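You operate a simulated robot arm through the tools that you are given. There is no shell and no other tool.

You are at the controls of a simulated robot arm. One attempt, no reset.

Task
Measure grass seed in the bench jug and tip it into the seed box.
Fine: scoop till it stands between 200 ml and the next mark up; scoop and jug back. Set down upright: bench jug.
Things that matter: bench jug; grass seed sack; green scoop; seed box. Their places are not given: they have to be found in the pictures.

It is judged by the outcome, as a careful person would: the job done as asked, and still so three seconds after it is handed in. It fails if anything else is knocked over, pushed out of place, dropped, spilled or broken.

Robot
A 7-joint arm with a two-finger parallel gripper, fixed in place. Base frame: the origin is at the foot of the arm, x ahead of it, y to its left, z up; the work surface is at about z = 0.8. Readings come in m, degrees, newtons and seconds.
Its first joint turns from -132.0 to 132.0 degrees. Payload 3.91 kg.
The tool frame sits at the grasp point between the pads (the TCP): z along the fingers, y along the line on which they close. The tips reach 0.03 m beyond it. The gripper opens to 0.11 m. The fingers are 0.02 m wide and 0.01 m thick; the gripper's body (0.048 by 0.112 m) begins 0.055 m behind the TCP.
Orientation is that of the tool frame in the base frame, as a unit quaternion [w, x, y, z]. With the fingers straight down and closing along the base's y, the tool's x points along the base's -x, its y along +y and its z along -z.

Tools
- The arm moves only by the tool drive_tool. Its argument "plan" is a list of rows, each a list of 6 numbers: the shift along the tool's x, y, z in units of 20 mm (1.0 is 20 mm), then the turn, a rotation vector about the tool's x, y, z in units of 6 degrees (1.0 is 6 degrees). In form: [[tx, ty, tz, wx, wy, wz], ...]. A call has 1 to 20 rows; each row shifts and turns the commanded pose from where the row before left it, along the tool's axes as they then stand. "grip" is the finger opening in m, from 0 to 0.11, set as the call begins (left out, the last holds). A call with a number of a shift or a turn outside -1 to 1 is refused whole. A row lasts 0.2 s, in which the tool goes at most 0.05 m and 8.6 degrees; a call with a longer step from one row to the next is refused whole, and so is a gripper value outside its range. Where a pose cannot be reached the arm comes as near as it can. A force on the tool above 90 N (or 10 N above the force at the start of the call, whichever is more), or a blocked arm, ends the call early, and 0.2 s more pass. The fingers move at their own pace (about 0.108 m/s each) and stop on an object; they squeeze with about 42 N. The grip force told is the motor's: it shows also when the fingers shut on nothing. Time passes only in rows, and 0.2 s behind the last, so rows that do not move let the fingers close. It gives the time, the measured TCP pose, the force on the tool (base axes), the opening and the grip force at its end, in the units of the frame above (readings bear some noise), with the torque about the TCP (base axes, N m) and any sound that the robot's microphone picked up.
- Cameras (640 x 400 px; columns grow to the right, rows downward): "scene" is fixed at [0.3982, 0.6496, 1.632]; the picture's right is [-0.48, 0.88, 0.00], its down [0.82, 0.45, -0.35] and it looks along [-0.31, -0.17, -0.93] (base axes); focal length 214 px, centre (320, 200). "wrist" rides on the gripper at [0.072, 0.017, -0.103] in the tool frame; the picture's right is [-0.23, 0.97, 0.00], its down [-0.76, -0.18, -0.62] and it looks along [-0.61, -0.14, 0.78] (tool axes); focal length 222 px, centre (320, 200).
- capture(camera): a new picture of that camera. The clock stands still meanwhile.
- locate(camera, pixels): for up to 12 pixels [column, row] of the newest picture of that camera ("zoom" is the newest enlarged one), the place [x, y, z] in the base frame of the surface seen there, good to about 0.002 m. The clock stands still meanwhile.
- zoom(camera, box): a new picture of the part [left, top, right, bottom] of that camera's present view, enlarged. The clock stands still meanwhile.
- hand_in(): hands the job in; it is judged then, once.

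Open the gripper and draw the arm clear of the work before you hand the job in, unless the task says otherwise.

The tools are called after "Emit:" by a JSON object that holds its "name" and its "arguments". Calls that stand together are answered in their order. drive_tool: Moves the arm, as the interface text tells. Its arguments: {"type":"object","properties":{"plan":{"type":"array"},"grip":{"type":"number"}},"required":["plan"]} The other tools are called the same way: capture (camera) takes a picture; locate (camera, pixels) gives the place of the surface under pixels of a picture; zoom (camera, box) takes an enlarged picture of a part of a camera's view; hand_in () hands the job in.

At the start:

```text
time: 0.0
tcp_pos: [0.1108, 0.5588, 1.3001]
tool_rot: [0.0, -0.001, 1.0, 0.0]
force: [0.0, 0.0, -0.8]
moment: [0.0, 0.0, -0.02]
grip_width: 0.1099
finger_force: 0.0
```

scene: 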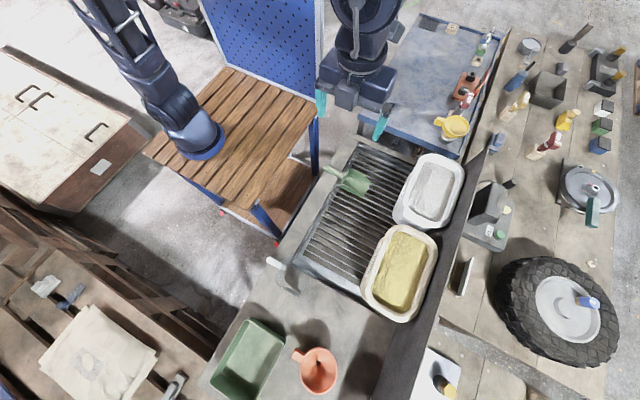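
wrist: 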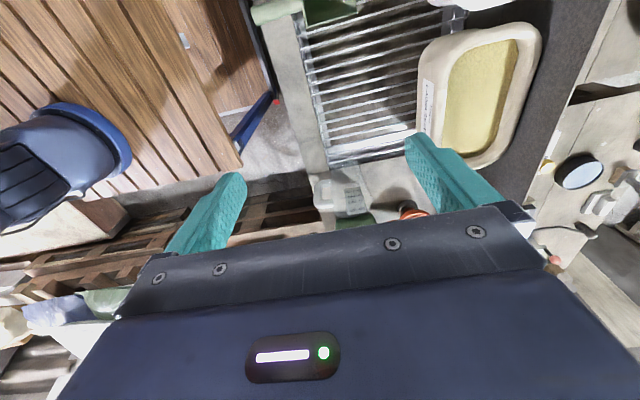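

The scene shows a green scoop at about (350,180), two open sacks at (430,190) and (400,272), an orange jug at (318,370), a green box at (247,358) and a clear thing at (283,275). I'll enlarge these areas to identify them.

Emit:
{"name": "zoom", "arguments": {"camera": "scene", "box": [340, 130, 500, 230]}}

Emit:
{"name": "zoom", "arguments": {"camera": "scene", "box": [340, 220, 500, 320]}}

Emit:
{"name": "zoom", "arguments": {"camera": "scene", "box": [200, 300, 360, 400]}}

Emit:
{"name": "zoom", "arguments": {"camera": "scene", "box": [250, 140, 410, 300]}}

```text
4.00 times, centred on (420, 180) of scene
```

zoom: 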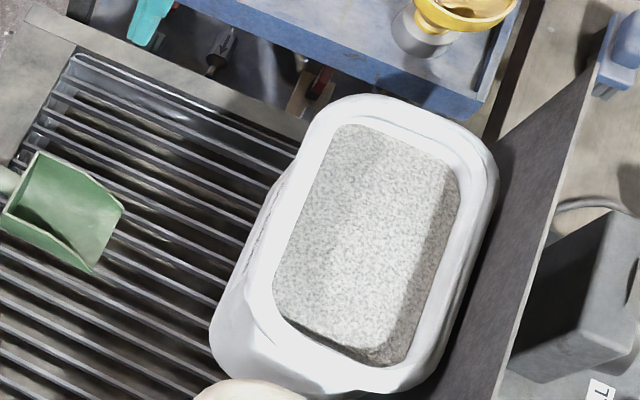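

```text
4.00 times, centred on (420, 270) of scene
```

zoom: 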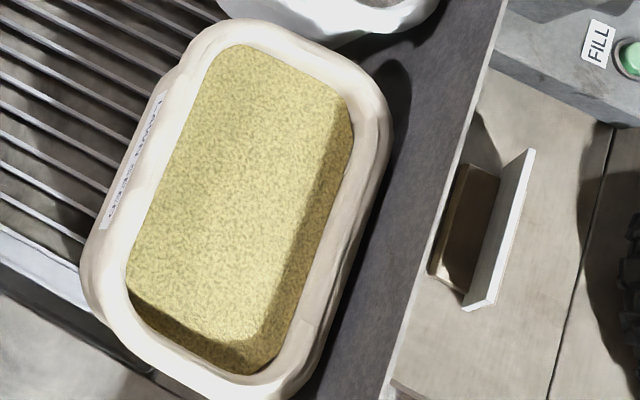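

```text
4.00 times, centred on (280, 350) of scene
```

zoom: 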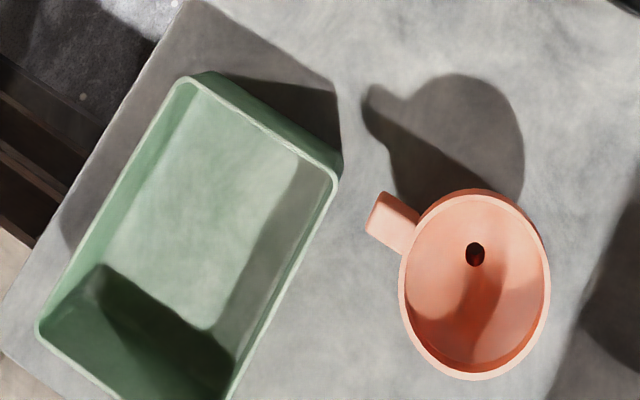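

```text
2.50 times, centred on (330, 220) of scene
```

zoom: 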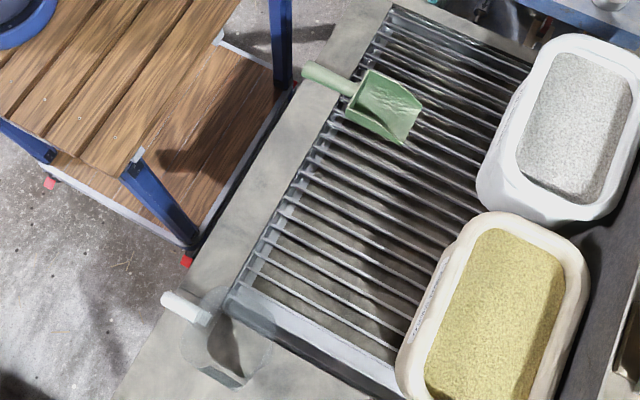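

The clear jug with a white handle is at about (283,275); the orange item is a funnel with a hole. I locate the main objects' points in the scene.

Emit:
{"name": "capture", "arguments": {"camera": "scene"}}

Emit:
{"name": "locate", "arguments": {"camera": "scene", "pixels": [[330, 169], [345, 175], [365, 190], [358, 180], [275, 262], [290, 285], [285, 275], [300, 295], [330, 290], [400, 250], [400, 272], [390, 300]]}}

Emit:
{"name": "locate", "arguments": {"camera": "scene", "pixels": [[393, 226], [437, 240], [410, 321], [362, 292], [430, 190], [247, 322], [283, 343], [211, 382], [245, 370], [318, 350], [298, 355], [330, 220]]}}

Emit:
{"name": "zoom", "arguments": {"camera": "wrist", "box": [300, 160, 440, 250]}}

Emit:
{"name": "zoom", "arguments": {"camera": "wrist", "box": [400, 10, 560, 190]}}

```text
taken
```

scene: 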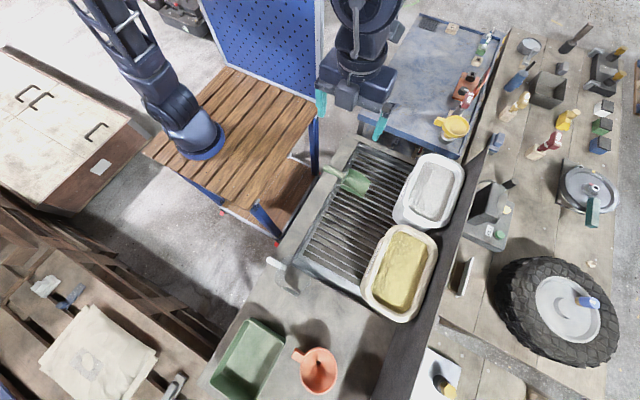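

```text
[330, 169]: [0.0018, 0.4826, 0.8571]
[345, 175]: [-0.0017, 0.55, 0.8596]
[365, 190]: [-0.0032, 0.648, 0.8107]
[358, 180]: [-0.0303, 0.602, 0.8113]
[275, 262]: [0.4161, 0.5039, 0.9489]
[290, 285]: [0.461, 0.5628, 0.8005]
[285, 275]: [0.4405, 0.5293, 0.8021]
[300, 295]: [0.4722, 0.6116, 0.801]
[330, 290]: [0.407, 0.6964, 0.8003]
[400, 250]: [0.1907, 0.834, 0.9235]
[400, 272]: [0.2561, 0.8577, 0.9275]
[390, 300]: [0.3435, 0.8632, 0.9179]
```

```text
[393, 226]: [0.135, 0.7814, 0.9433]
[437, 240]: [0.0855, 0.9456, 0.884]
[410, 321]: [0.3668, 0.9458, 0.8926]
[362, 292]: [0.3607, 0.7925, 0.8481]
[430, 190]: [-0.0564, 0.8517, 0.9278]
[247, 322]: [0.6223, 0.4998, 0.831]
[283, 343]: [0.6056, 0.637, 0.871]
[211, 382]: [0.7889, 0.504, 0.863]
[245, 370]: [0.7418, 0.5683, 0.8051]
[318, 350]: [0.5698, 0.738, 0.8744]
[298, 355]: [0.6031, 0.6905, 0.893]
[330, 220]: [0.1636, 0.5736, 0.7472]
```

```text
4.44 times, centred on (370, 205) of wrist
```

zoom: 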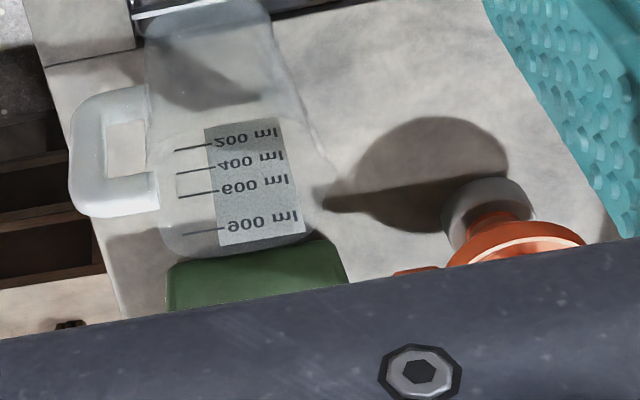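

```text
2.22 times, centred on (480, 100) of wrist
```

zoom: 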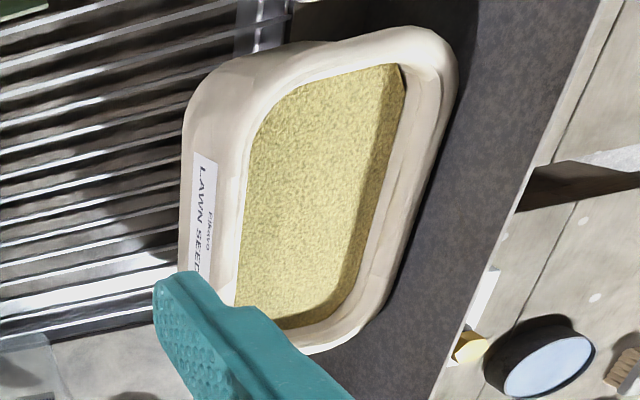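

The sack with yellow seed is labelled "LAWN SEED", and the clear jug has marks at 200/400/600/900 ml on its +x side. I turn the tool 90° so the fingers would close along base x (across the scoop handle).

Emit:
{"name": "drive_tool", "arguments": {"plan": [[0, 0, 0, 0, 0, -1], [0, 0, 0, 0, 0, -1], [0, 0, 0, 0, 0, -1], [0, 0, 0, 0, 0, -1], [0, 0, 0, 0, 0, -1], [0, 0, 0, 0, 0, -1], [0, 0, 0, 0, 0, -1], [0, 0, 0, 0, 0, -1], [0, 0, 0, 0, 0, -1], [0, 0, 0, 0, 0, -1], [0, 0, 0, 0, 0, -1], [0, 0, 0, 0, 0, -1], [0, 0, 0, 0, 0, -1], [0, 0, 0, 0, 0, -1], [0, 0, 0, 0, 0, -1]]}}

Emit:
{"name": "capture", "arguments": {"camera": "wrist"}}

Emit:
{"name": "capture", "arguments": {"camera": "scene"}}

```text
time: 3.2
tcp_pos: [0.1111, 0.5574, 1.3006]
tool_rot: [0.0, 0.708, -0.707, 0.0]
force: [-0.4, -0.4, 0.1]
moment: [0.01, -0.01, -0.02]
grip_width: 0.11
finger_force: 0.0
```

```text
taken
```

wrist: 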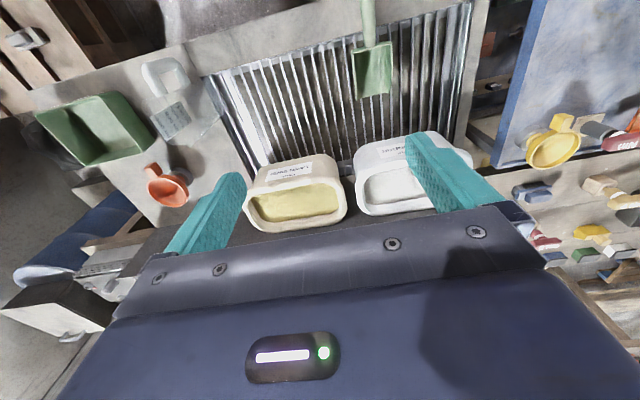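

```text
taken
```

scene: 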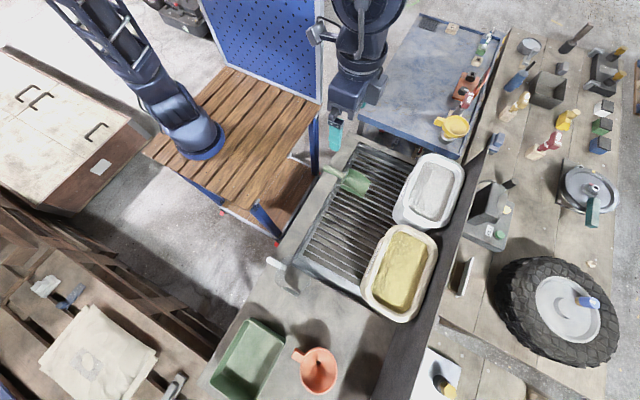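

The tool now has x = −base y and y = −base x. I zoom in on both sack labels, the seed box and the scoop in the wrist view.

Emit:
{"name": "zoom", "arguments": {"camera": "wrist", "box": [340, 120, 480, 220]}}

Emit:
{"name": "zoom", "arguments": {"camera": "wrist", "box": [320, 0, 440, 110]}}

Emit:
{"name": "zoom", "arguments": {"camera": "wrist", "box": [30, 50, 230, 210]}}

Emit:
{"name": "zoom", "arguments": {"camera": "wrist", "box": [230, 140, 360, 240]}}

```text
4.00 times, centred on (410, 170) of wrist
```

zoom: 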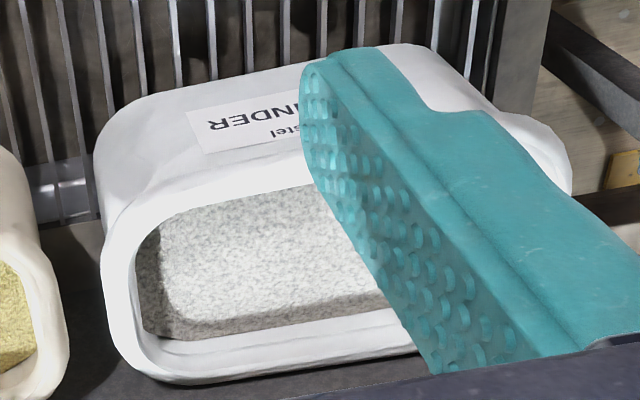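

```text
3.64 times, centred on (380, 55) of wrist
```

zoom: 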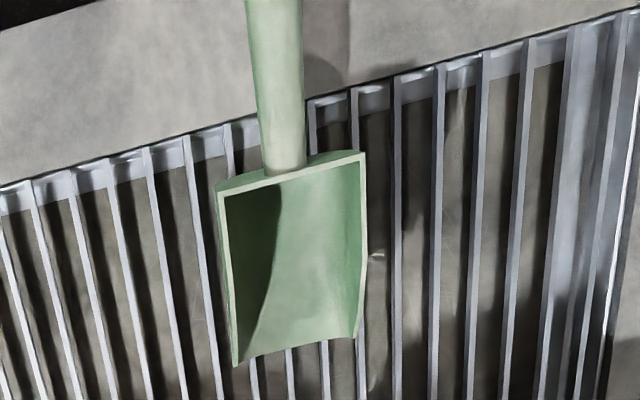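

```text
2.50 times, centred on (130, 130) of wrist
```

zoom: 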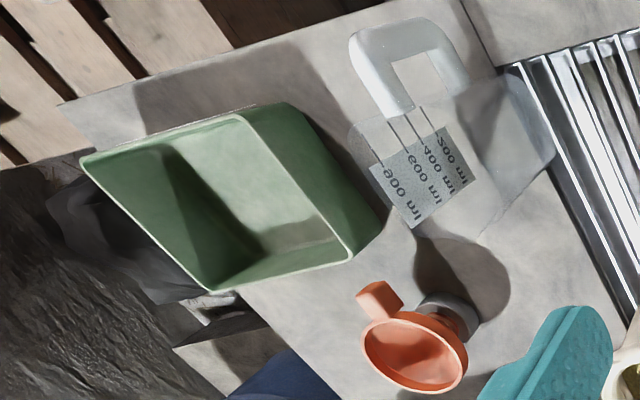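

```text
4.00 times, centred on (295, 190) of wrist
```

zoom: 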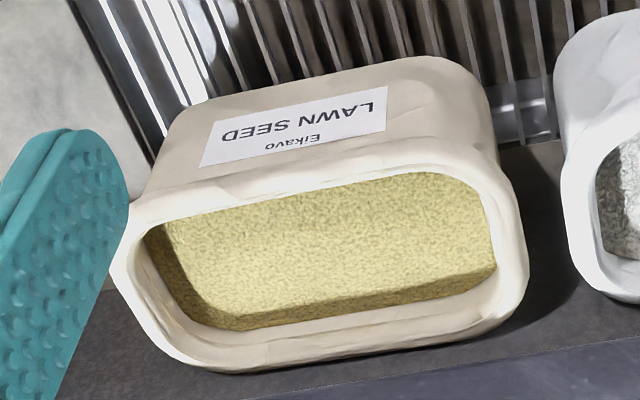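

The other sack reads "…INDER", so the lawn seed sack is the right one. Now I measure the scoop in a zoomed wrist view and the jug in another.

Emit:
{"name": "zoom", "arguments": {"camera": "wrist", "box": [320, 0, 440, 110]}}

Emit:
{"name": "locate", "arguments": {"camera": "zoom", "pixels": [[272, 5], [275, 60], [283, 120], [290, 160], [222, 192], [362, 156], [240, 360], [358, 330], [300, 340], [300, 230], [258, 60], [296, 60]]}}

Emit:
{"name": "zoom", "arguments": {"camera": "wrist", "box": [130, 50, 260, 150]}}

Emit:
{"name": "locate", "arguments": {"camera": "zoom", "pixels": [[70, 85], [150, 55], [215, 110], [110, 200], [90, 130], [250, 230], [330, 350], [170, 270], [260, 345], [440, 210], [110, 65], [200, 70]]}}

```text
3.64 times, centred on (380, 55) of wrist
```

zoom: 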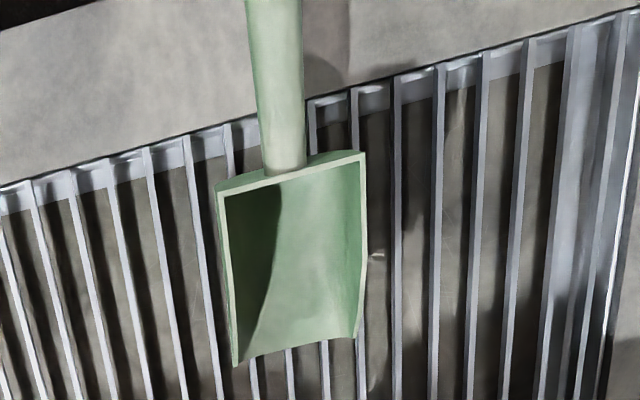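

```text
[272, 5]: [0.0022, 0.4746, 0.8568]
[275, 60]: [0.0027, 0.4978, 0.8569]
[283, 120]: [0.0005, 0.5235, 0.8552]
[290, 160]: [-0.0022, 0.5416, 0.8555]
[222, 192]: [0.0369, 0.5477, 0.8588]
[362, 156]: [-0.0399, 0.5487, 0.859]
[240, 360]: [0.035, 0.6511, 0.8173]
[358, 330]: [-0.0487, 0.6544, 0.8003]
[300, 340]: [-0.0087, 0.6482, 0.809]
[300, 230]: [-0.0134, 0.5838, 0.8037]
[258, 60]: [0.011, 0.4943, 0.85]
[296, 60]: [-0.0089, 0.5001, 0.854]
```

```text
4.00 times, centred on (195, 100) of wrist
```

zoom: 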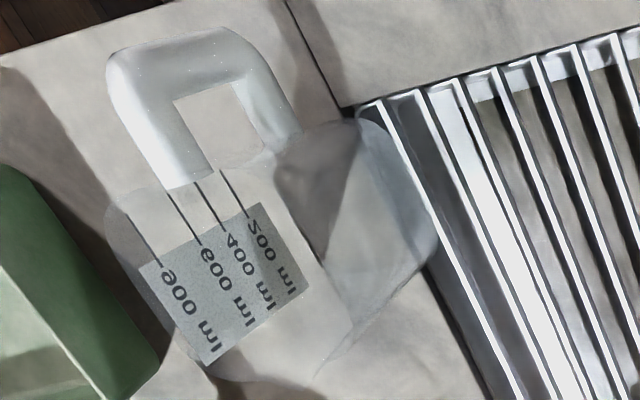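

```text
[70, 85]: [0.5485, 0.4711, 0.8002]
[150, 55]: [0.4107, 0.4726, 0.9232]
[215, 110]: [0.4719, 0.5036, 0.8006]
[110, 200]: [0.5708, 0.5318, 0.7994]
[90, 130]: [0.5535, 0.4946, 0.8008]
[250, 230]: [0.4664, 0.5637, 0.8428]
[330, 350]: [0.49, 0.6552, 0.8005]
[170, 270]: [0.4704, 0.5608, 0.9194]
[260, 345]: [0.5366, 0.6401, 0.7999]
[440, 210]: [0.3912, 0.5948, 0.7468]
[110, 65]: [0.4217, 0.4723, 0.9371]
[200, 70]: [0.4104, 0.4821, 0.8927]
```

Scoop: handle about 2 cm thick along y at x≈0.001, z top 0.857; bowl y 0.548–0.655, floor on the grate. Jug handle is on its −y side. I move the wrist camera closer to the jug for measuring it.

Emit:
{"name": "drive_tool", "arguments": {"plan": [[0.4, -1, 0.4, 0, 0, 0], [0.4, -1, 0.4, 0, 0, 0], [0.4, -1, 0.4, 0, 0, 0], [0.4, -1, 0.4, 0, 0, 0], [0.4, -1, 0.4, 0, 0, 0], [0.4, -1, 0.4, 0, 0, 0], [0.4, -1, 0.4, 0, 0, 0], [0.4, -1, 0.4, 0, 0, 0], [0.4, -1, 0.4, 0, 0, 0], [0.4, -1, 0.4, 0, 0, 0], [0.4, -1, 0.4, 0, 0, 0], [0.4, -1, 0.4, 0, 0, 0], [0.4, -1, 0.4, 0, 0, 0], [0.4, -1, 0.4, 0, 0, 0], [0.4, -1, 0.4, 0, 0, 0], [0.4, -1, 0.4, 0, 0, 0], [0.4, -1, 0.4, 0, 0, 0]]}}

Emit:
{"name": "capture", "arguments": {"camera": "wrist"}}

Emit:
{"name": "zoom", "arguments": {"camera": "scene", "box": [240, 230, 340, 310]}}

```text
time: 6.8
tcp_pos: [0.4502, 0.4236, 1.1642]
tool_rot: [0.0, -0.707, 0.707, 0.0]
force: [0.1, 0.8, 0.0]
moment: [-0.02, -0.01, 0.01]
grip_width: 0.1102
finger_force: 0.1
```

```text
taken
```

wrist: 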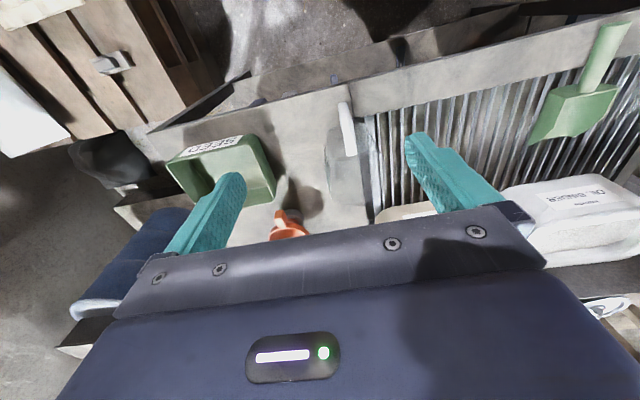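

```text
5.00 times, centred on (290, 270) of scene
```

zoom: 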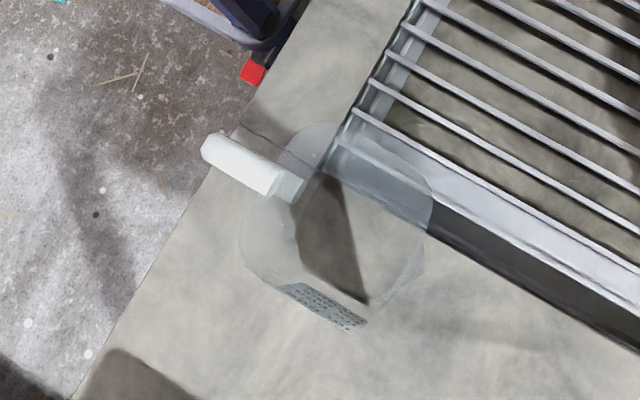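

The green box has a "SEED" label; the other sack is "OIL BINDER". I locate points on the jug's handle and rim in this zoomed scene view, and zoom the wrist on the jug and box label.

Emit:
{"name": "locate", "arguments": {"camera": "zoom", "pixels": [[212, 142], [206, 155], [225, 150], [250, 165], [270, 178], [265, 190], [290, 188], [320, 125], [250, 250], [425, 190], [410, 270], [330, 310]]}}

Emit:
{"name": "zoom", "arguments": {"camera": "wrist", "box": [300, 80, 420, 220]}}

Emit:
{"name": "locate", "arguments": {"camera": "zoom", "pixels": [[130, 70], [140, 100], [150, 130], [122, 90], [150, 80], [165, 170], [100, 160], [140, 250], [110, 230], [190, 300], [120, 300], [200, 150]]}}

Emit:
{"name": "zoom", "arguments": {"camera": "wrist", "box": [150, 120, 300, 240]}}

```text
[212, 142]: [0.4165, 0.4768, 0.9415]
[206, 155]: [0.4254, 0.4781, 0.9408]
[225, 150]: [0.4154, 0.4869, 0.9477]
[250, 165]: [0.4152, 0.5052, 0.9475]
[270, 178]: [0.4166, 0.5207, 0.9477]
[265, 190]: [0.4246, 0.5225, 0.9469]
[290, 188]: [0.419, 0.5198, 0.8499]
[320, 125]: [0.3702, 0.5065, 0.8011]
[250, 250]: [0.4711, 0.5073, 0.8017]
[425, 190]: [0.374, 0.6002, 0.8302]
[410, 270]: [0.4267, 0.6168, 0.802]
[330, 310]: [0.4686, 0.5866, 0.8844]
```

```text
2.86 times, centred on (360, 150) of wrist
```

zoom: 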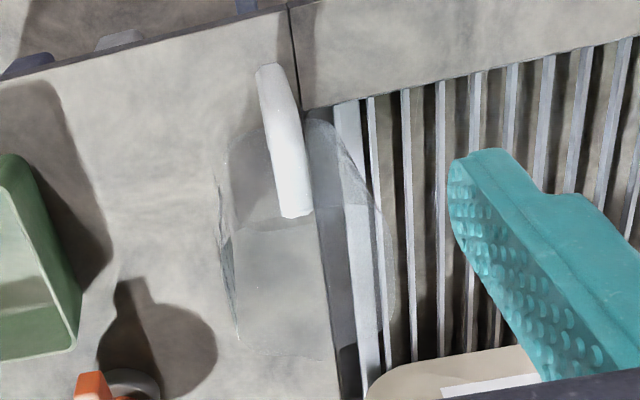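

```text
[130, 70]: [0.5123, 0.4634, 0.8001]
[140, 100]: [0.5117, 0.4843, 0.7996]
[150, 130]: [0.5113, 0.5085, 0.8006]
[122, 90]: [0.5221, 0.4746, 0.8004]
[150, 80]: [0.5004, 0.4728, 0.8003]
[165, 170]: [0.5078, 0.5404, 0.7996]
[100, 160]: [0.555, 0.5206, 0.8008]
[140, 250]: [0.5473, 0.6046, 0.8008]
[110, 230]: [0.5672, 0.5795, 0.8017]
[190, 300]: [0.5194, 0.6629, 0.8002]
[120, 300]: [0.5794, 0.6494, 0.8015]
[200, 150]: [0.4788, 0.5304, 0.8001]
```

```text
3.33 times, centred on (225, 180) of wrist
```

zoom: 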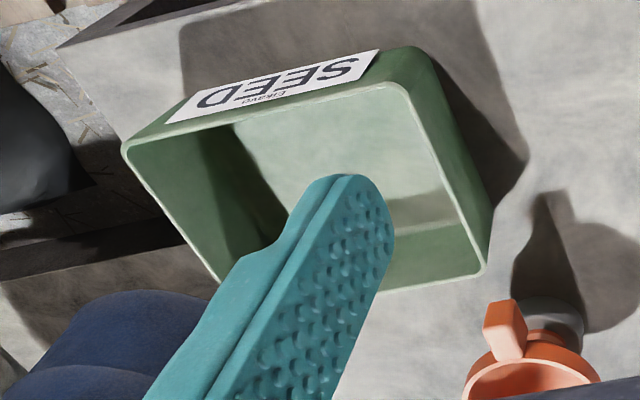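

Jug: body about x 0.37–0.47, y 0.515–0.615, handle top bar at x≈0.42, y 0.477–0.522, z 0.9475. I'll turn the wrist 180° so that the camera will be on the upper side when the gripper tilts outward for the scoop and jug.

Emit:
{"name": "drive_tool", "arguments": {"plan": [[0, 0, 0, 0, 0, 1], [0, 0, 0, 0, 0, 1], [0, 0, 0, 0, 0, 1], [0, 0, 0, 0, 0, 1], [0, 0, 0, 0, 0, 1], [0, 0, 0, 0, 0, 1], [0, 0, 0, 0, 0, 1], [0, 0, 0, 0, 0, 1], [0, 0, 0, 0, 0, 1], [0, 0, 0, 0, 0, 1], [0, 0, 0, 0, 0, 1], [0, 0, 0, 0, 0, 1], [0, 0, 0, 0, 0, 1], [0, 0, 0, 0, 0, 1], [0, 0, 0, 0, 0, 1], [0, 0, 0, 0, 0, 1], [0, 0, 0, 0, 0, 1], [0, 0, 0, 0, 0, 1], [0, 0, 0, 0, 0, 1], [0, 0, 0, 0, 0, 1]]}}

Emit:
{"name": "drive_tool", "arguments": {"plan": [[0, 0, 0, 0, 0, 1], [0, 0, 0, 0, 0, 1], [0, 0, 0, 0, 0, 1], [0, 0, 0, 0, 0, 1], [0, 0, 0, 0, 0, 1], [0, 0, 0, 0, 0, 1], [0, 0, 0, 0, 0, 1], [0, 0, 0, 0, 0, 1], [0, 0, 0, 0, 0, 1], [0, 0, 0, 0, 0, 1]]}}

Emit:
{"name": "capture", "arguments": {"camera": "wrist"}}

```text
time: 11.0
tcp_pos: [0.4514, 0.4226, 1.1651]
tool_rot: [0.0, 0.259, 0.966, 0.0]
force: [0.4, -0.7, 0.0]
moment: [-0.02, 0.01, 0.02]
grip_width: 0.1101
finger_force: 0.0
```

```text
time: 13.2
tcp_pos: [0.4523, 0.4213, 1.165]
tool_rot: [0.0, 0.708, 0.707, 0.0]
force: [0.3, -0.4, 0.5]
moment: [-0.04, 0.01, 0.02]
grip_width: 0.1096
finger_force: 0.0
```

```text
taken
```

wrist: 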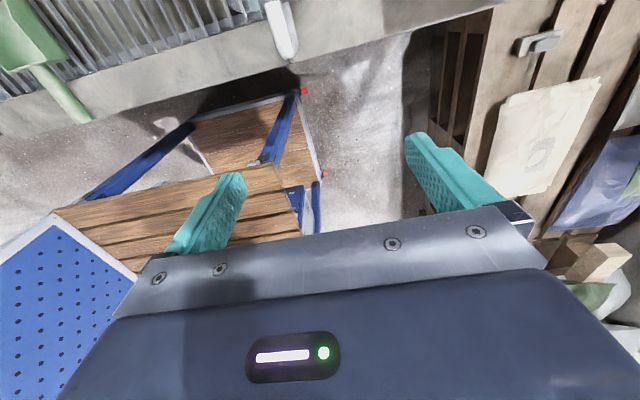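

Tool is now x=+y, y=+x, z down. I move over the scoop's handle at a safe height.

Emit:
{"name": "drive_tool", "arguments": {"plan": [[0.2, -1, 0.3, 0, 0, 0], [0.2, -1, 0.3, 0, 0, 0], [0.2, -1, 0.3, 0, 0, 0], [0.2, -1, 0.3, 0, 0, 0], [0.2, -1, 0.3, 0, 0, 0], [0.2, -1, 0.3, 0, 0, 0], [0.2, -1, 0.3, 0, 0, 0], [0.2, -1, 0.3, 0, 0, 0], [0.2, -1, 0.3, 0, 0, 0], [0.2, -1, 0.3, 0, 0, 0], [0.2, -1, 0.3, 0, 0, 0], [0.2, -1, 0.3, 0, 0, 0], [0.2, -1, 0.3, 0, 0, 0], [0.2, -1, 0.3, 0, 0, 0], [0.2, -1, 0.3, 0, 0, 0], [0.2, -1, 0.3, 0, 0, 0], [0.2, -1, 0.3, 0, 0, 0], [0.2, -1, 0.3, 0, 0, 0], [0.2, -1, 0.3, 0, 0, 0], [0.2, -1, 0.3, 0, 0, 0]]}}

Emit:
{"name": "drive_tool", "arguments": {"plan": [[0, -0.8, 0, 0, 0, 0], [0, -0.8, 0, 0, 0, 0], [0, -0.9, 0, 0, 0, 0], [0, 0, 0, 0, 1, 0], [0, 0, 0, 0, 1, 0], [0, 0, 0, 0, 1, 0], [0, 0, 0, 0, 1, 0], [0, 0, 0, 0, 1, 0], [0, 0, 0, 0, 1, 0], [0, 0, 0, 0, 1, 0], [0, 0, 0, 0, 1, 0]]}}

Emit:
{"name": "capture", "arguments": {"camera": "wrist"}}

Emit:
{"name": "capture", "arguments": {"camera": "scene"}}

```text
time: 17.4
tcp_pos: [0.0576, 0.5075, 1.0412]
tool_rot: [-0.003, 0.705, 0.709, -0.002]
force: [0.8, 0.1, -0.1]
moment: [0.05, 0.02, -0.02]
grip_width: 0.11
finger_force: 0.0
out of reach, approached as far as the arm can: row 20
```

```text
time: 19.8
tcp_pos: [0.0418, 0.5253, 1.022]
tool_rot: [-0.288, 0.646, 0.645, 0.289]
force: [-0.4, 0.0, 0.2]
moment: [-0.01, -0.02, -0.04]
grip_width: 0.1098
finger_force: 0.1
out of reach, approached as far as the arm can: row 1, 2, 3, 4
```

```text
taken
```

wrist: 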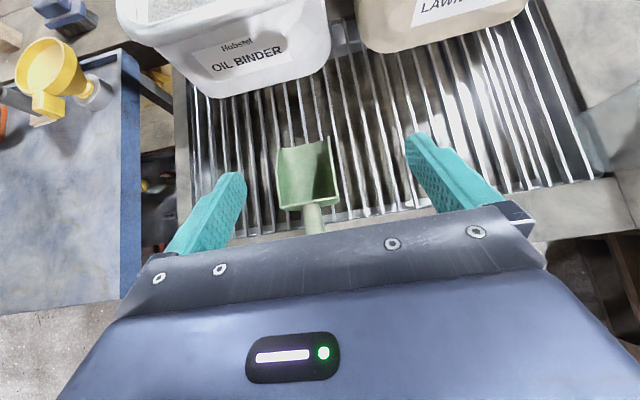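

```text
taken
```

scene: 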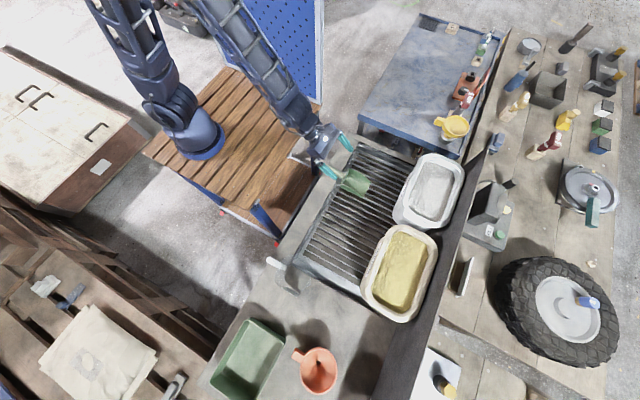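

The tilted pose (48°) was reached at (0.042, 0.525, 1.022), with the scoop at (308,180) between the fingers. I move to align in x and down to about z=0.92, then check.

Emit:
{"name": "drive_tool", "arguments": {"plan": [[-0.877, -0.41, 0.52, 0, 0, 0], [-0.877, -0.41, 0.52, 0, 0, 0], [-0.877, -0.41, 0.52, 0, 0, 0], [-0.877, -0.41, 0.52, 0, 0, 0], [-0.877, -0.41, 0.52, 0, 0, 0]]}}

Emit:
{"name": "capture", "arguments": {"camera": "wrist"}}

```text
time: 21.0
tcp_pos: [-0.0012, 0.5031, 0.9216]
tool_rot: [-0.288, 0.646, 0.646, 0.288]
force: [0.1, -0.1, 0.1]
moment: [0.0, 0.02, -0.04]
grip_width: 0.11
finger_force: 0.1
```

```text
taken
```

wrist: 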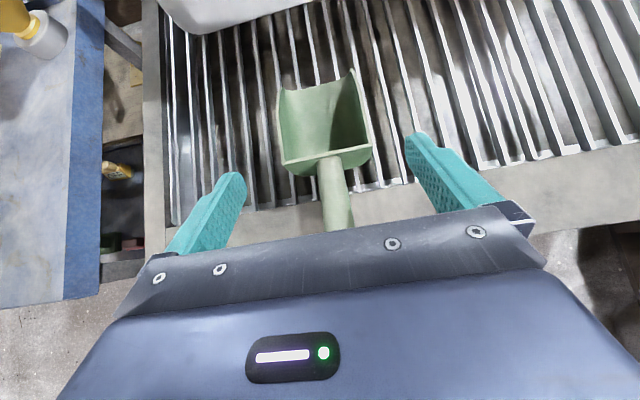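

The handle is between the fingers at about (337,200). I locate points on the handle and bowl to fix centre line and heights.

Emit:
{"name": "zoom", "arguments": {"camera": "wrist", "box": [260, 60, 400, 240]}}

Emit:
{"name": "locate", "arguments": {"camera": "wrist", "pixels": [[326, 195], [337, 195], [350, 195], [338, 222], [333, 165], [284, 95], [352, 72], [286, 165], [368, 150], [320, 135], [320, 90], [340, 225]]}}

```text
2.22 times, centred on (330, 150) of wrist
```

zoom: 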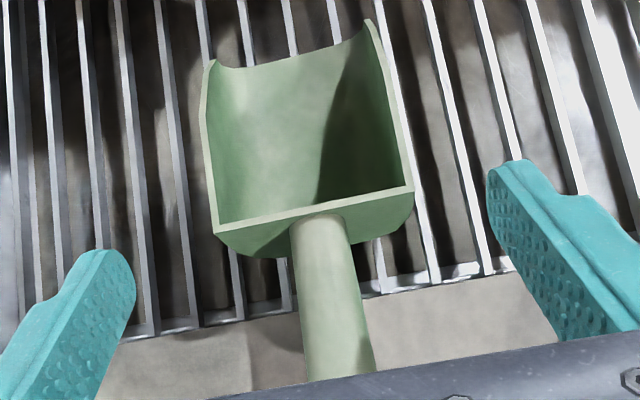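

```text
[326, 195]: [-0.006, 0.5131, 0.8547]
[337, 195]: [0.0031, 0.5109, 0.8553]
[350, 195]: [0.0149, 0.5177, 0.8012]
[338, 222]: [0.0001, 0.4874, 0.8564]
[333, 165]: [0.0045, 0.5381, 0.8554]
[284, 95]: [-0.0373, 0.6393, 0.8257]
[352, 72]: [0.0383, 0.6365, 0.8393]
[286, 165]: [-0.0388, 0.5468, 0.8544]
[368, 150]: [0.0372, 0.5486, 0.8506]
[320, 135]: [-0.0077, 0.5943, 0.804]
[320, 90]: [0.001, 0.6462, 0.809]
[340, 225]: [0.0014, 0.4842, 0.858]
```

Handle centre is x≈0.001, z≈0.846, and the bowl rim is 0.077 wide. I descend to straddle the handle at y≈0.505 and then close.

Emit:
{"name": "drive_tool", "arguments": {"plan": [[-0.67, 0.03, 0.64, 0, 0, 0], [-0.67, 0.03, 0.64, 0, 0, 0], [-0.67, 0.03, 0.64, 0, 0, 0], [-0.67, 0.03, 0.64, 0, 0, 0]]}}

Emit:
{"name": "capture", "arguments": {"camera": "wrist"}}

```text
time: 22.0
tcp_pos: [0.0017, 0.5072, 0.8475]
tool_rot: [-0.288, 0.646, 0.645, 0.288]
force: [0.7, 0.4, -0.7]
moment: [0.02, 0.0, -0.02]
grip_width: 0.1099
finger_force: 0.0
```

```text
taken
```

wrist: 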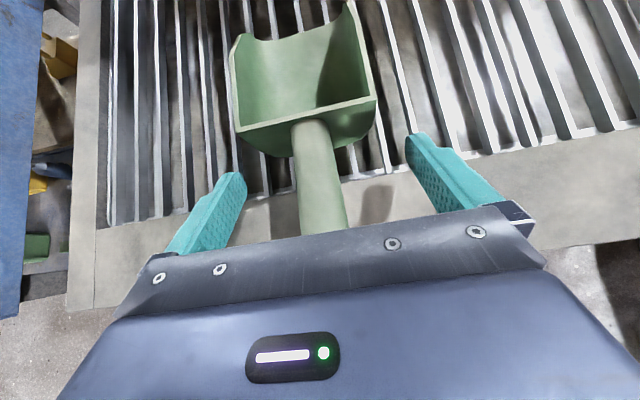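

The fingers straddle the handle at about (320,190) with no contact force. I close the gripper on it.

Emit:
{"name": "drive_tool", "arguments": {"plan": [[0, 0, 0, 0, 0, 0], [0, 0, 0, 0, 0, 0], [0, 0, 0, 0, 0, 0], [0, 0, 0, 0, 0, 0], [0, 0, 0, 0, 0, 0]], "grip": 0}}

Emit:
{"name": "capture", "arguments": {"camera": "wrist"}}

```text
time: 23.2
tcp_pos: [0.002, 0.506, 0.8469]
tool_rot: [-0.287, 0.646, 0.646, 0.288]
force: [-0.8, 0.0, 0.2]
moment: [0.07, -0.02, 0.02]
grip_width: 0.0259
finger_force: 42.1
```

```text
taken
```

wrist: 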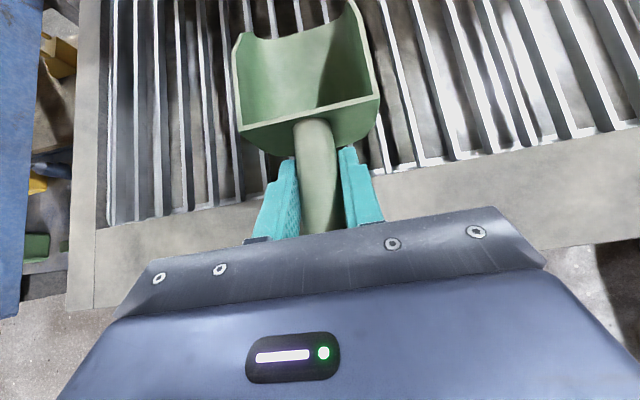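

The grip is firm at 0.0259 m with 42 N. I lift the scoop straight up.

Emit:
{"name": "drive_tool", "arguments": {"plan": [[0.372, 0, -0.335, 0, 0, 0], [0.743, 0, -0.669, 0, 0, 0], [0.743, 0, -0.669, 0, 0, 0], [0.743, 0, -0.669, 0, 0, 0], [0.743, 0, -0.669, 0, 0, 0], [0.743, 0, -0.669, 0, 0, 0], [0.743, 0, -0.669, 0, 0, 0], [0.743, 0, -0.669, 0, 0, 0], [0.743, 0, -0.669, 0, 0, 0], [0.743, 0, -0.669, 0, 0, 0]]}}

Emit:
{"name": "capture", "arguments": {"camera": "wrist"}}

Emit:
{"name": "capture", "arguments": {"camera": "scene"}}

```text
time: 25.4
tcp_pos: [0.0039, 0.5079, 1.0368]
tool_rot: [-0.288, 0.646, 0.646, 0.288]
force: [1.0, 0.2, -1.0]
moment: [-0.1, 0.04, 0.0]
grip_width: 0.0255
finger_force: 42.3
```

```text
taken
```

wrist: 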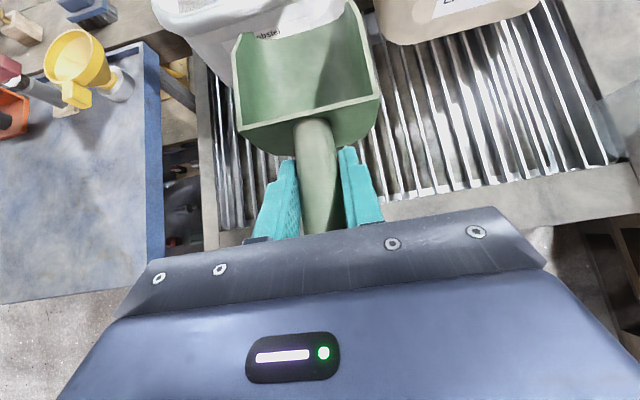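

```text
taken
```

scene: 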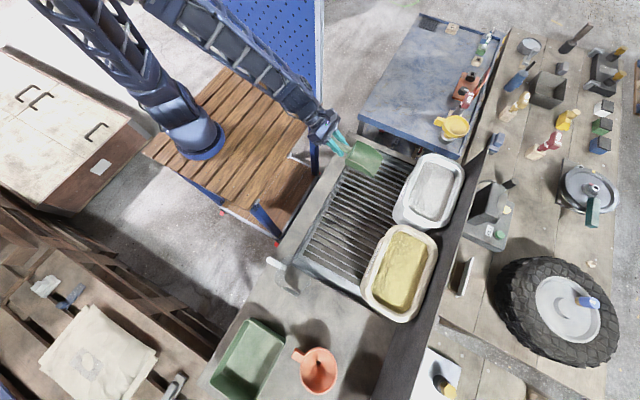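

Scoop is held without slipping. I map the lawn-seed sack's opening rim and the seed surface from the scene camera.

Emit:
{"name": "zoom", "arguments": {"camera": "scene", "box": [350, 215, 450, 330]}}

Emit:
{"name": "locate", "arguments": {"camera": "scene", "pixels": [[397, 232], [427, 245], [377, 280], [407, 308], [424, 262], [388, 252], [415, 290], [382, 298], [410, 240], [400, 260], [366, 285], [415, 234]]}}

```text
3.48 times, centred on (400, 272) of scene
```

zoom: 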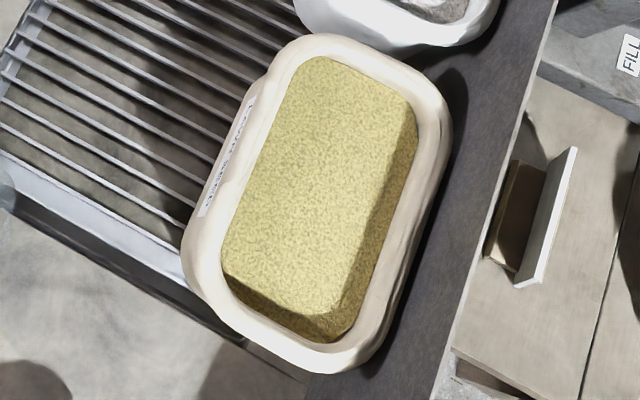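

```text
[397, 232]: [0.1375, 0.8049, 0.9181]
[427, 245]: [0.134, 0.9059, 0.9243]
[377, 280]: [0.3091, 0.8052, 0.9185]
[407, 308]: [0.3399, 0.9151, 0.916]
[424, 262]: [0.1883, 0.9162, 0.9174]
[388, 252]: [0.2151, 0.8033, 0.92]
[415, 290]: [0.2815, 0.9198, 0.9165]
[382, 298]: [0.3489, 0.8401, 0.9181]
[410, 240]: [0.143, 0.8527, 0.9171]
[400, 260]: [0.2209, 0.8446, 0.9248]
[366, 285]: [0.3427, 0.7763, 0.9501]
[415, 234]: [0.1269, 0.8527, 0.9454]
```

Seed surface is at z≈0.92 inside an opening x 0.135–0.345, y 0.80–0.92 with the rim at z≈0.95. I carry the empty scoop level to just above the sack.

Emit:
{"name": "drive_tool", "arguments": {"plan": [[0.855, 0.796, 0.576, 0, 0, 0], [0.855, 0.796, 0.576, 0, 0, 0], [0.855, 0.796, 0.576, 0, 0, 0], [0.855, 0.796, 0.576, 0, 0, 0], [0.855, 0.796, 0.576, 0, 0, 0], [0.855, 0.796, 0.576, 0, 0, 0], [0.855, 0.796, 0.576, 0, 0, 0], [0.855, 0.796, 0.576, 0, 0, 0], [0.855, 0.796, 0.576, 0, 0, 0], [0.855, 0.796, 0.576, 0, 0, 0], [0.855, 0.796, 0.576, 0, 0, 0], [0.855, 0.796, 0.576, 0, 0, 0]]}}

Emit:
{"name": "capture", "arguments": {"camera": "wrist"}}

Emit:
{"name": "capture", "arguments": {"camera": "scene"}}

```text
time: 28.0
tcp_pos: [0.193, 0.7471, 1.1008]
tool_rot: [-0.287, 0.646, 0.646, 0.288]
force: [-0.4, 0.6, -0.8]
moment: [-0.1, -0.04, 0.02]
grip_width: 0.0259
finger_force: 42.1
```

```text
taken
```

wrist: 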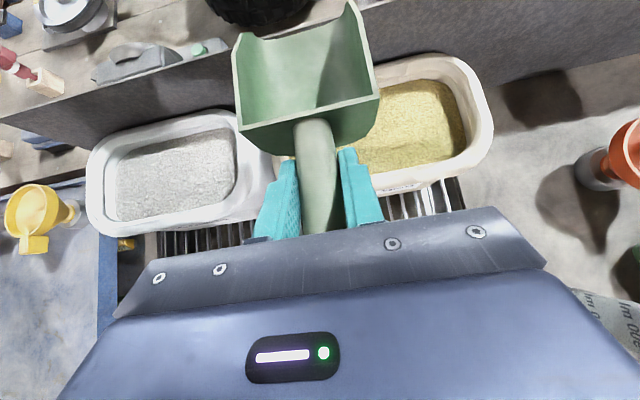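

```text
taken
```

scene: 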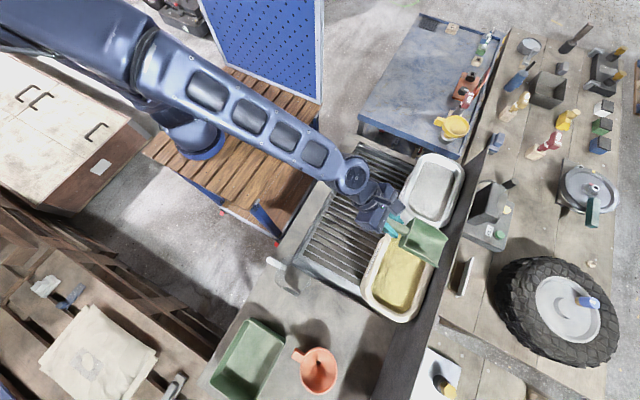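

Scoop is above the sack with both rims clear. I tilt its nose down by 48° above the seed (gripper becoming vertical), lip staying above z≈0.96.

Emit:
{"name": "drive_tool", "arguments": {"plan": [[0.159, 0.094, 0.176, 0, -1, 0], [0.176, 0.094, 0.159, 0, -1, 0], [0.192, 0.094, 0.14, 0, -1, 0], [0.206, 0.094, 0.119, 0, -1, 0], [0.217, 0.094, 0.097, 0, -1, 0], [0.226, 0.094, 0.073, 0, -1, 0], [0.232, 0.094, 0.049, 0, -1, 0], [0.236, 0.094, 0.025, 0, -1, 0]]}}

Emit:
{"name": "capture", "arguments": {"camera": "wrist"}}

Emit:
{"name": "zoom", "arguments": {"camera": "scene", "box": [340, 180, 480, 330]}}

```text
time: 29.8
tcp_pos: [0.2095, 0.7848, 1.0985]
tool_rot: [0.0, 0.707, 0.707, -0.001]
force: [-0.2, -0.4, -0.6]
moment: [-0.02, -0.03, 0.01]
grip_width: 0.0258
finger_force: 41.9
```

```text
taken
```

wrist: 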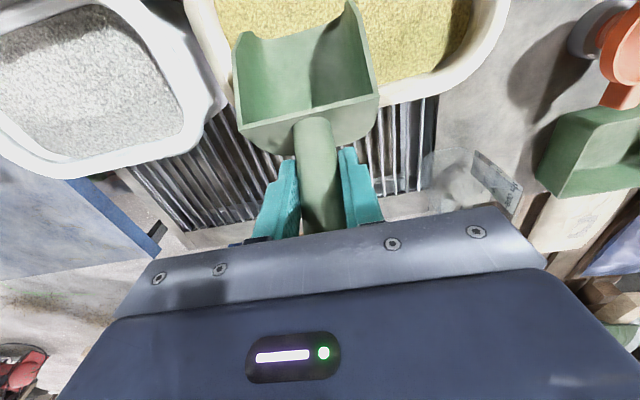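

```text
2.67 times, centred on (410, 255) of scene
```

zoom: 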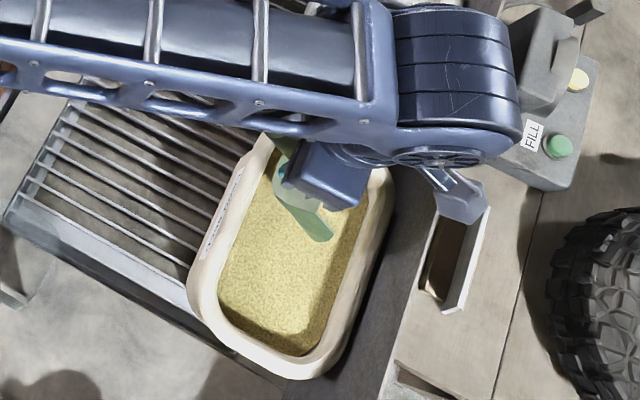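

The lip points down into the seed opening. I first check the height of the dark back panel near the wrist, then push in.

Emit:
{"name": "locate", "arguments": {"camera": "scene", "pixels": [[436, 300], [450, 280], [470, 170], [490, 150], [440, 250], [300, 310]]}}

Emit:
{"name": "drive_tool", "arguments": {"plan": [[0.275, 0, 0.796, 0, 0, 0], [0.275, 0, 0.796, 0, 0, 0], [0.275, 0, 0.796, 0, 0, 0], [0.275, 0, 0.796, 0, 0, 0], [0.275, 0, 0.796, 0, 0, 0], [0.275, 0, 0.796, 0, 0, 0]]}}

Emit:
{"name": "capture", "arguments": {"camera": "wrist"}}

```text
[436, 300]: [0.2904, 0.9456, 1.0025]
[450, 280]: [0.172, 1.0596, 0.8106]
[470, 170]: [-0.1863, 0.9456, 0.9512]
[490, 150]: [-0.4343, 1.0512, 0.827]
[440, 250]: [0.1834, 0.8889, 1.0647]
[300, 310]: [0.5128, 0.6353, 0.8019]
```

```text
time: 31.2
tcp_pos: [0.2107, 0.8191, 1.0028]
tool_rot: [0.001, 0.707, 0.707, 0.0]
force: [0.6, -0.4, -1.0]
moment: [-0.02, -0.05, 0.01]
grip_width: 0.0257
finger_force: 41.8
```

```text
taken
```

wrist: 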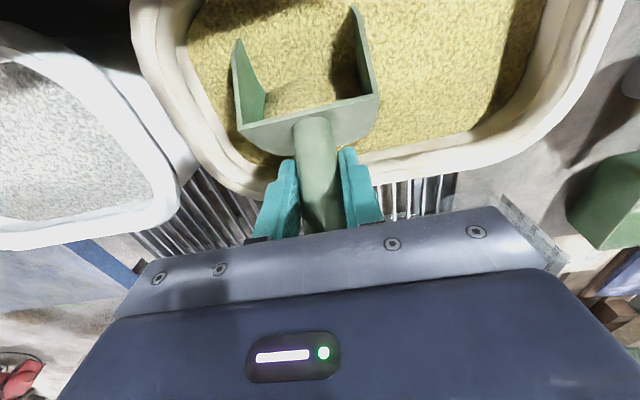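

No resistance; seed is showing inside the bowl at about (300,95). I now scoop up: level the bowl while drawing back slightly and lifting, the lip sweeping inside the opening.

Emit:
{"name": "drive_tool", "arguments": {"plan": [[-0.325, 0, 0.225, 0, 1, 0], [-0.347, 0, 0.19, 0, 1, 0], [-0.365, 0, 0.152, 0, 1, 0], [-0.379, 0, 0.114, 0, 1, 0], [-0.27, 0, -0.23, 0, 1, 0], [-0.244, 0, -0.257, 0, 1, 0], [-0.216, 0, -0.281, 0, 1, 0], [-0.186, 0, -0.302, 0, 1, 0], [0.37, 0, -0.335, 0, 0.5, 0], [0.37, 0, -0.335, 0, 0.5, 0]]}}

Emit:
{"name": "capture", "arguments": {"camera": "wrist"}}

Emit:
{"name": "capture", "arguments": {"camera": "scene"}}

```text
time: 33.4
tcp_pos: [0.2078, 0.7639, 1.0118]
tool_rot: [-0.321, 0.63, 0.629, 0.321]
force: [0.0, -0.4, -2.3]
moment: [-0.13, -0.04, -0.03]
grip_width: 0.0259
finger_force: 41.8
```

```text
taken
```

wrist: 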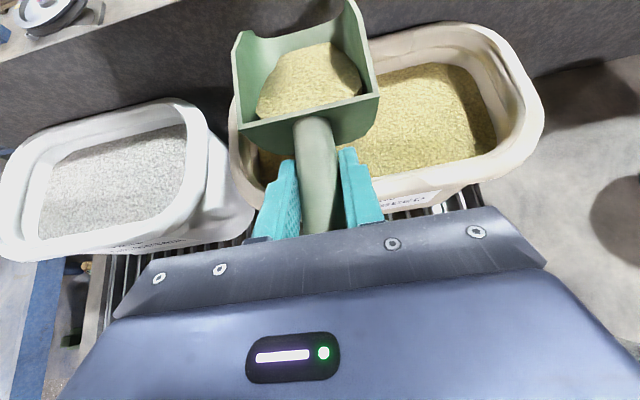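

```text
taken
```

scene: 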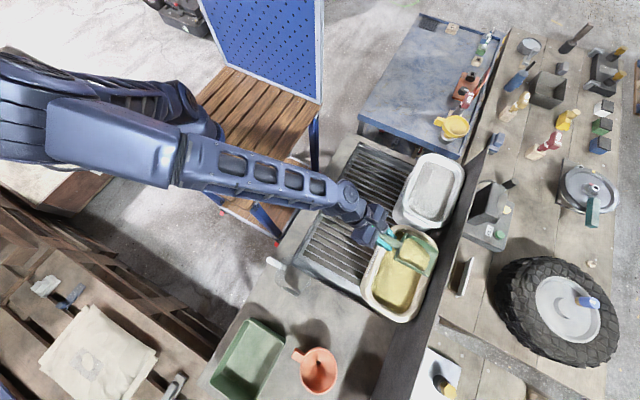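

The scoop holds a settled mound of seed at (310,80) well behind the lip, nose slightly up. I lift straight up over the sack, then carry it level toward the jug.

Emit:
{"name": "drive_tool", "arguments": {"plan": [[0.3, 0, -0.22, 0, 0, 0], [0.607, 0, -0.441, 0, 0, 0], [0.607, 0, -0.441, 0, 0, 0], [0.607, 0, -0.441, 0, 0, 0], [0.607, 0, -0.441, 0, 0, 0], [0.607, 0, -0.441, 0, 0, 0], [0.3, 0, -0.22, 0, 0, 0], [0, 0, 0, 0, 0, 0]]}}

Emit:
{"name": "drive_tool", "arguments": {"plan": [[-0.27, 0.27, -0.37, 0, 0, 0], [-0.535, 0.53, -0.736, 0, 0, 0], [-0.535, 0.53, -0.736, 0, 0, 0], [-0.535, 0.53, -0.736, 0, 0, 0], [-0.535, 0.53, -0.736, 0, 0, 0], [-0.535, 0.53, -0.736, 0, 0, 0], [-0.535, 0.53, -0.736, 0, 0, 0], [-0.535, 0.53, -0.736, 0, 0, 0], [-0.535, 0.53, -0.736, 0, 0, 0], [-0.535, 0.53, -0.736, 0, 0, 0], [-0.535, 0.53, -0.736, 0, 0, 0], [-0.535, 0.53, -0.736, 0, 0, 0], [-0.535, 0.53, -0.736, 0, 0, 0], [-0.535, 0.53, -0.736, 0, 0, 0], [-0.535, 0.53, -0.736, 0, 0, 0], [-0.535, 0.53, -0.736, 0, 0, 0], [-0.535, 0.53, -0.736, 0, 0, 0], [-0.535, 0.53, -0.736, 0, 0, 0], [-0.535, 0.53, -0.736, 0, 0, 0], [-0.27, 0.27, -0.37, 0, 0, 0]]}}

Emit:
{"name": "capture", "arguments": {"camera": "wrist"}}

Emit:
{"name": "capture", "arguments": {"camera": "scene"}}

```text
time: 35.2
tcp_pos: [0.2092, 0.7651, 1.1022]
tool_rot: [-0.321, 0.63, 0.63, 0.321]
force: [-1.0, -0.3, -1.3]
moment: [-0.14, 0.01, 0.0]
grip_width: 0.0256
finger_force: 42.1
```

```text
time: 39.4
tcp_pos: [0.4108, 0.4175, 1.1022]
tool_rot: [-0.321, 0.63, 0.63, 0.321]
force: [0.3, 0.7, -1.8]
moment: [-0.12, 0.03, -0.01]
grip_width: 0.0257
finger_force: 41.7
```

```text
taken
```

wrist: 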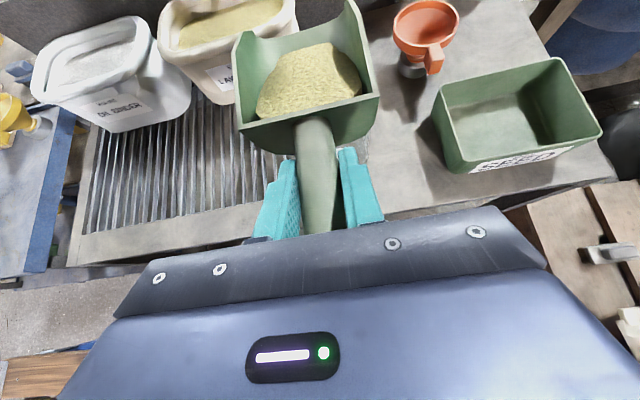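

```text
taken
```

scene: 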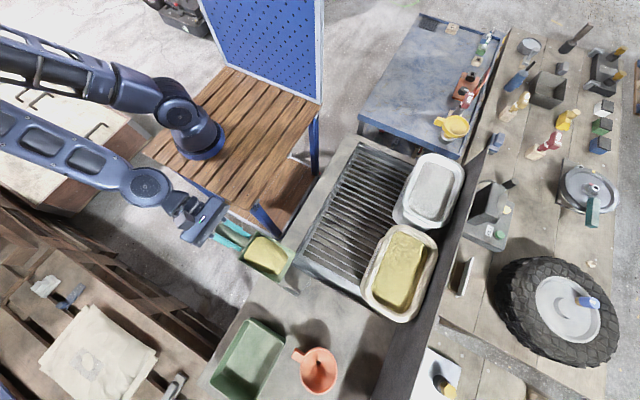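

Scoop is loaded and over the jug. I lower it while tilting slightly (about 12° nose down, below the flow angle), putting the lip just above the jug opening, then check the alignment.

Emit:
{"name": "drive_tool", "arguments": {"plan": [[-0.506, 0.11, 0.325, 0, -0.6, 0], [-0.484, 0.11, 0.355, 0, -0.6, 0], [-0.461, 0.11, 0.385, 0, -0.6, 0], [-0.436, 0.11, 0.413, 0, -0.6, 0], [-0.409, 0.11, 0.44, 0, -0.6, 0]]}}

Emit:
{"name": "capture", "arguments": {"camera": "wrist"}}

Emit:
{"name": "zoom", "arguments": {"camera": "scene", "box": [240, 220, 340, 310]}}

Emit:
{"name": "locate", "arguments": {"camera": "zoom", "pixels": [[330, 190], [300, 250], [360, 200], [320, 260], [280, 190], [340, 160], [370, 260], [390, 190], [270, 270], [250, 230]]}}

```text
time: 40.6
tcp_pos: [0.4207, 0.4136, 1.0422]
tool_rot: [-0.22, 0.672, 0.673, 0.217]
force: [0.0, -1.2, -1.9]
moment: [-0.06, 0.01, 0.0]
grip_width: 0.0256
finger_force: 42.2
```

```text
taken
```

wrist: 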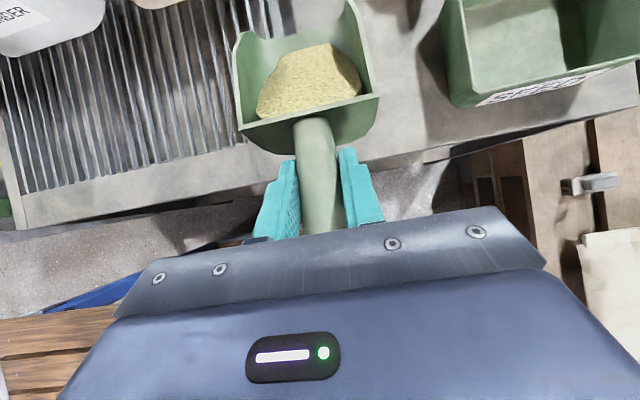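

```text
4.44 times, centred on (290, 265) of scene
```

zoom: 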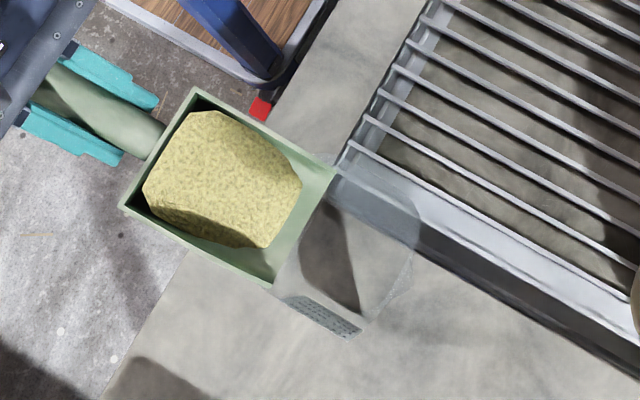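

```text
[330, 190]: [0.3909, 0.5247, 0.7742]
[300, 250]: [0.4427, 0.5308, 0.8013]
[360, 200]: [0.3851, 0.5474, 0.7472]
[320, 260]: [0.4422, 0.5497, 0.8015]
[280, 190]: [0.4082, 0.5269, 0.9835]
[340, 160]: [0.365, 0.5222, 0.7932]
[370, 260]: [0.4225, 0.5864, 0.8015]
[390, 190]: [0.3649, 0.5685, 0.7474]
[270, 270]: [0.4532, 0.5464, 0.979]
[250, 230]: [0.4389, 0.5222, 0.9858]
```

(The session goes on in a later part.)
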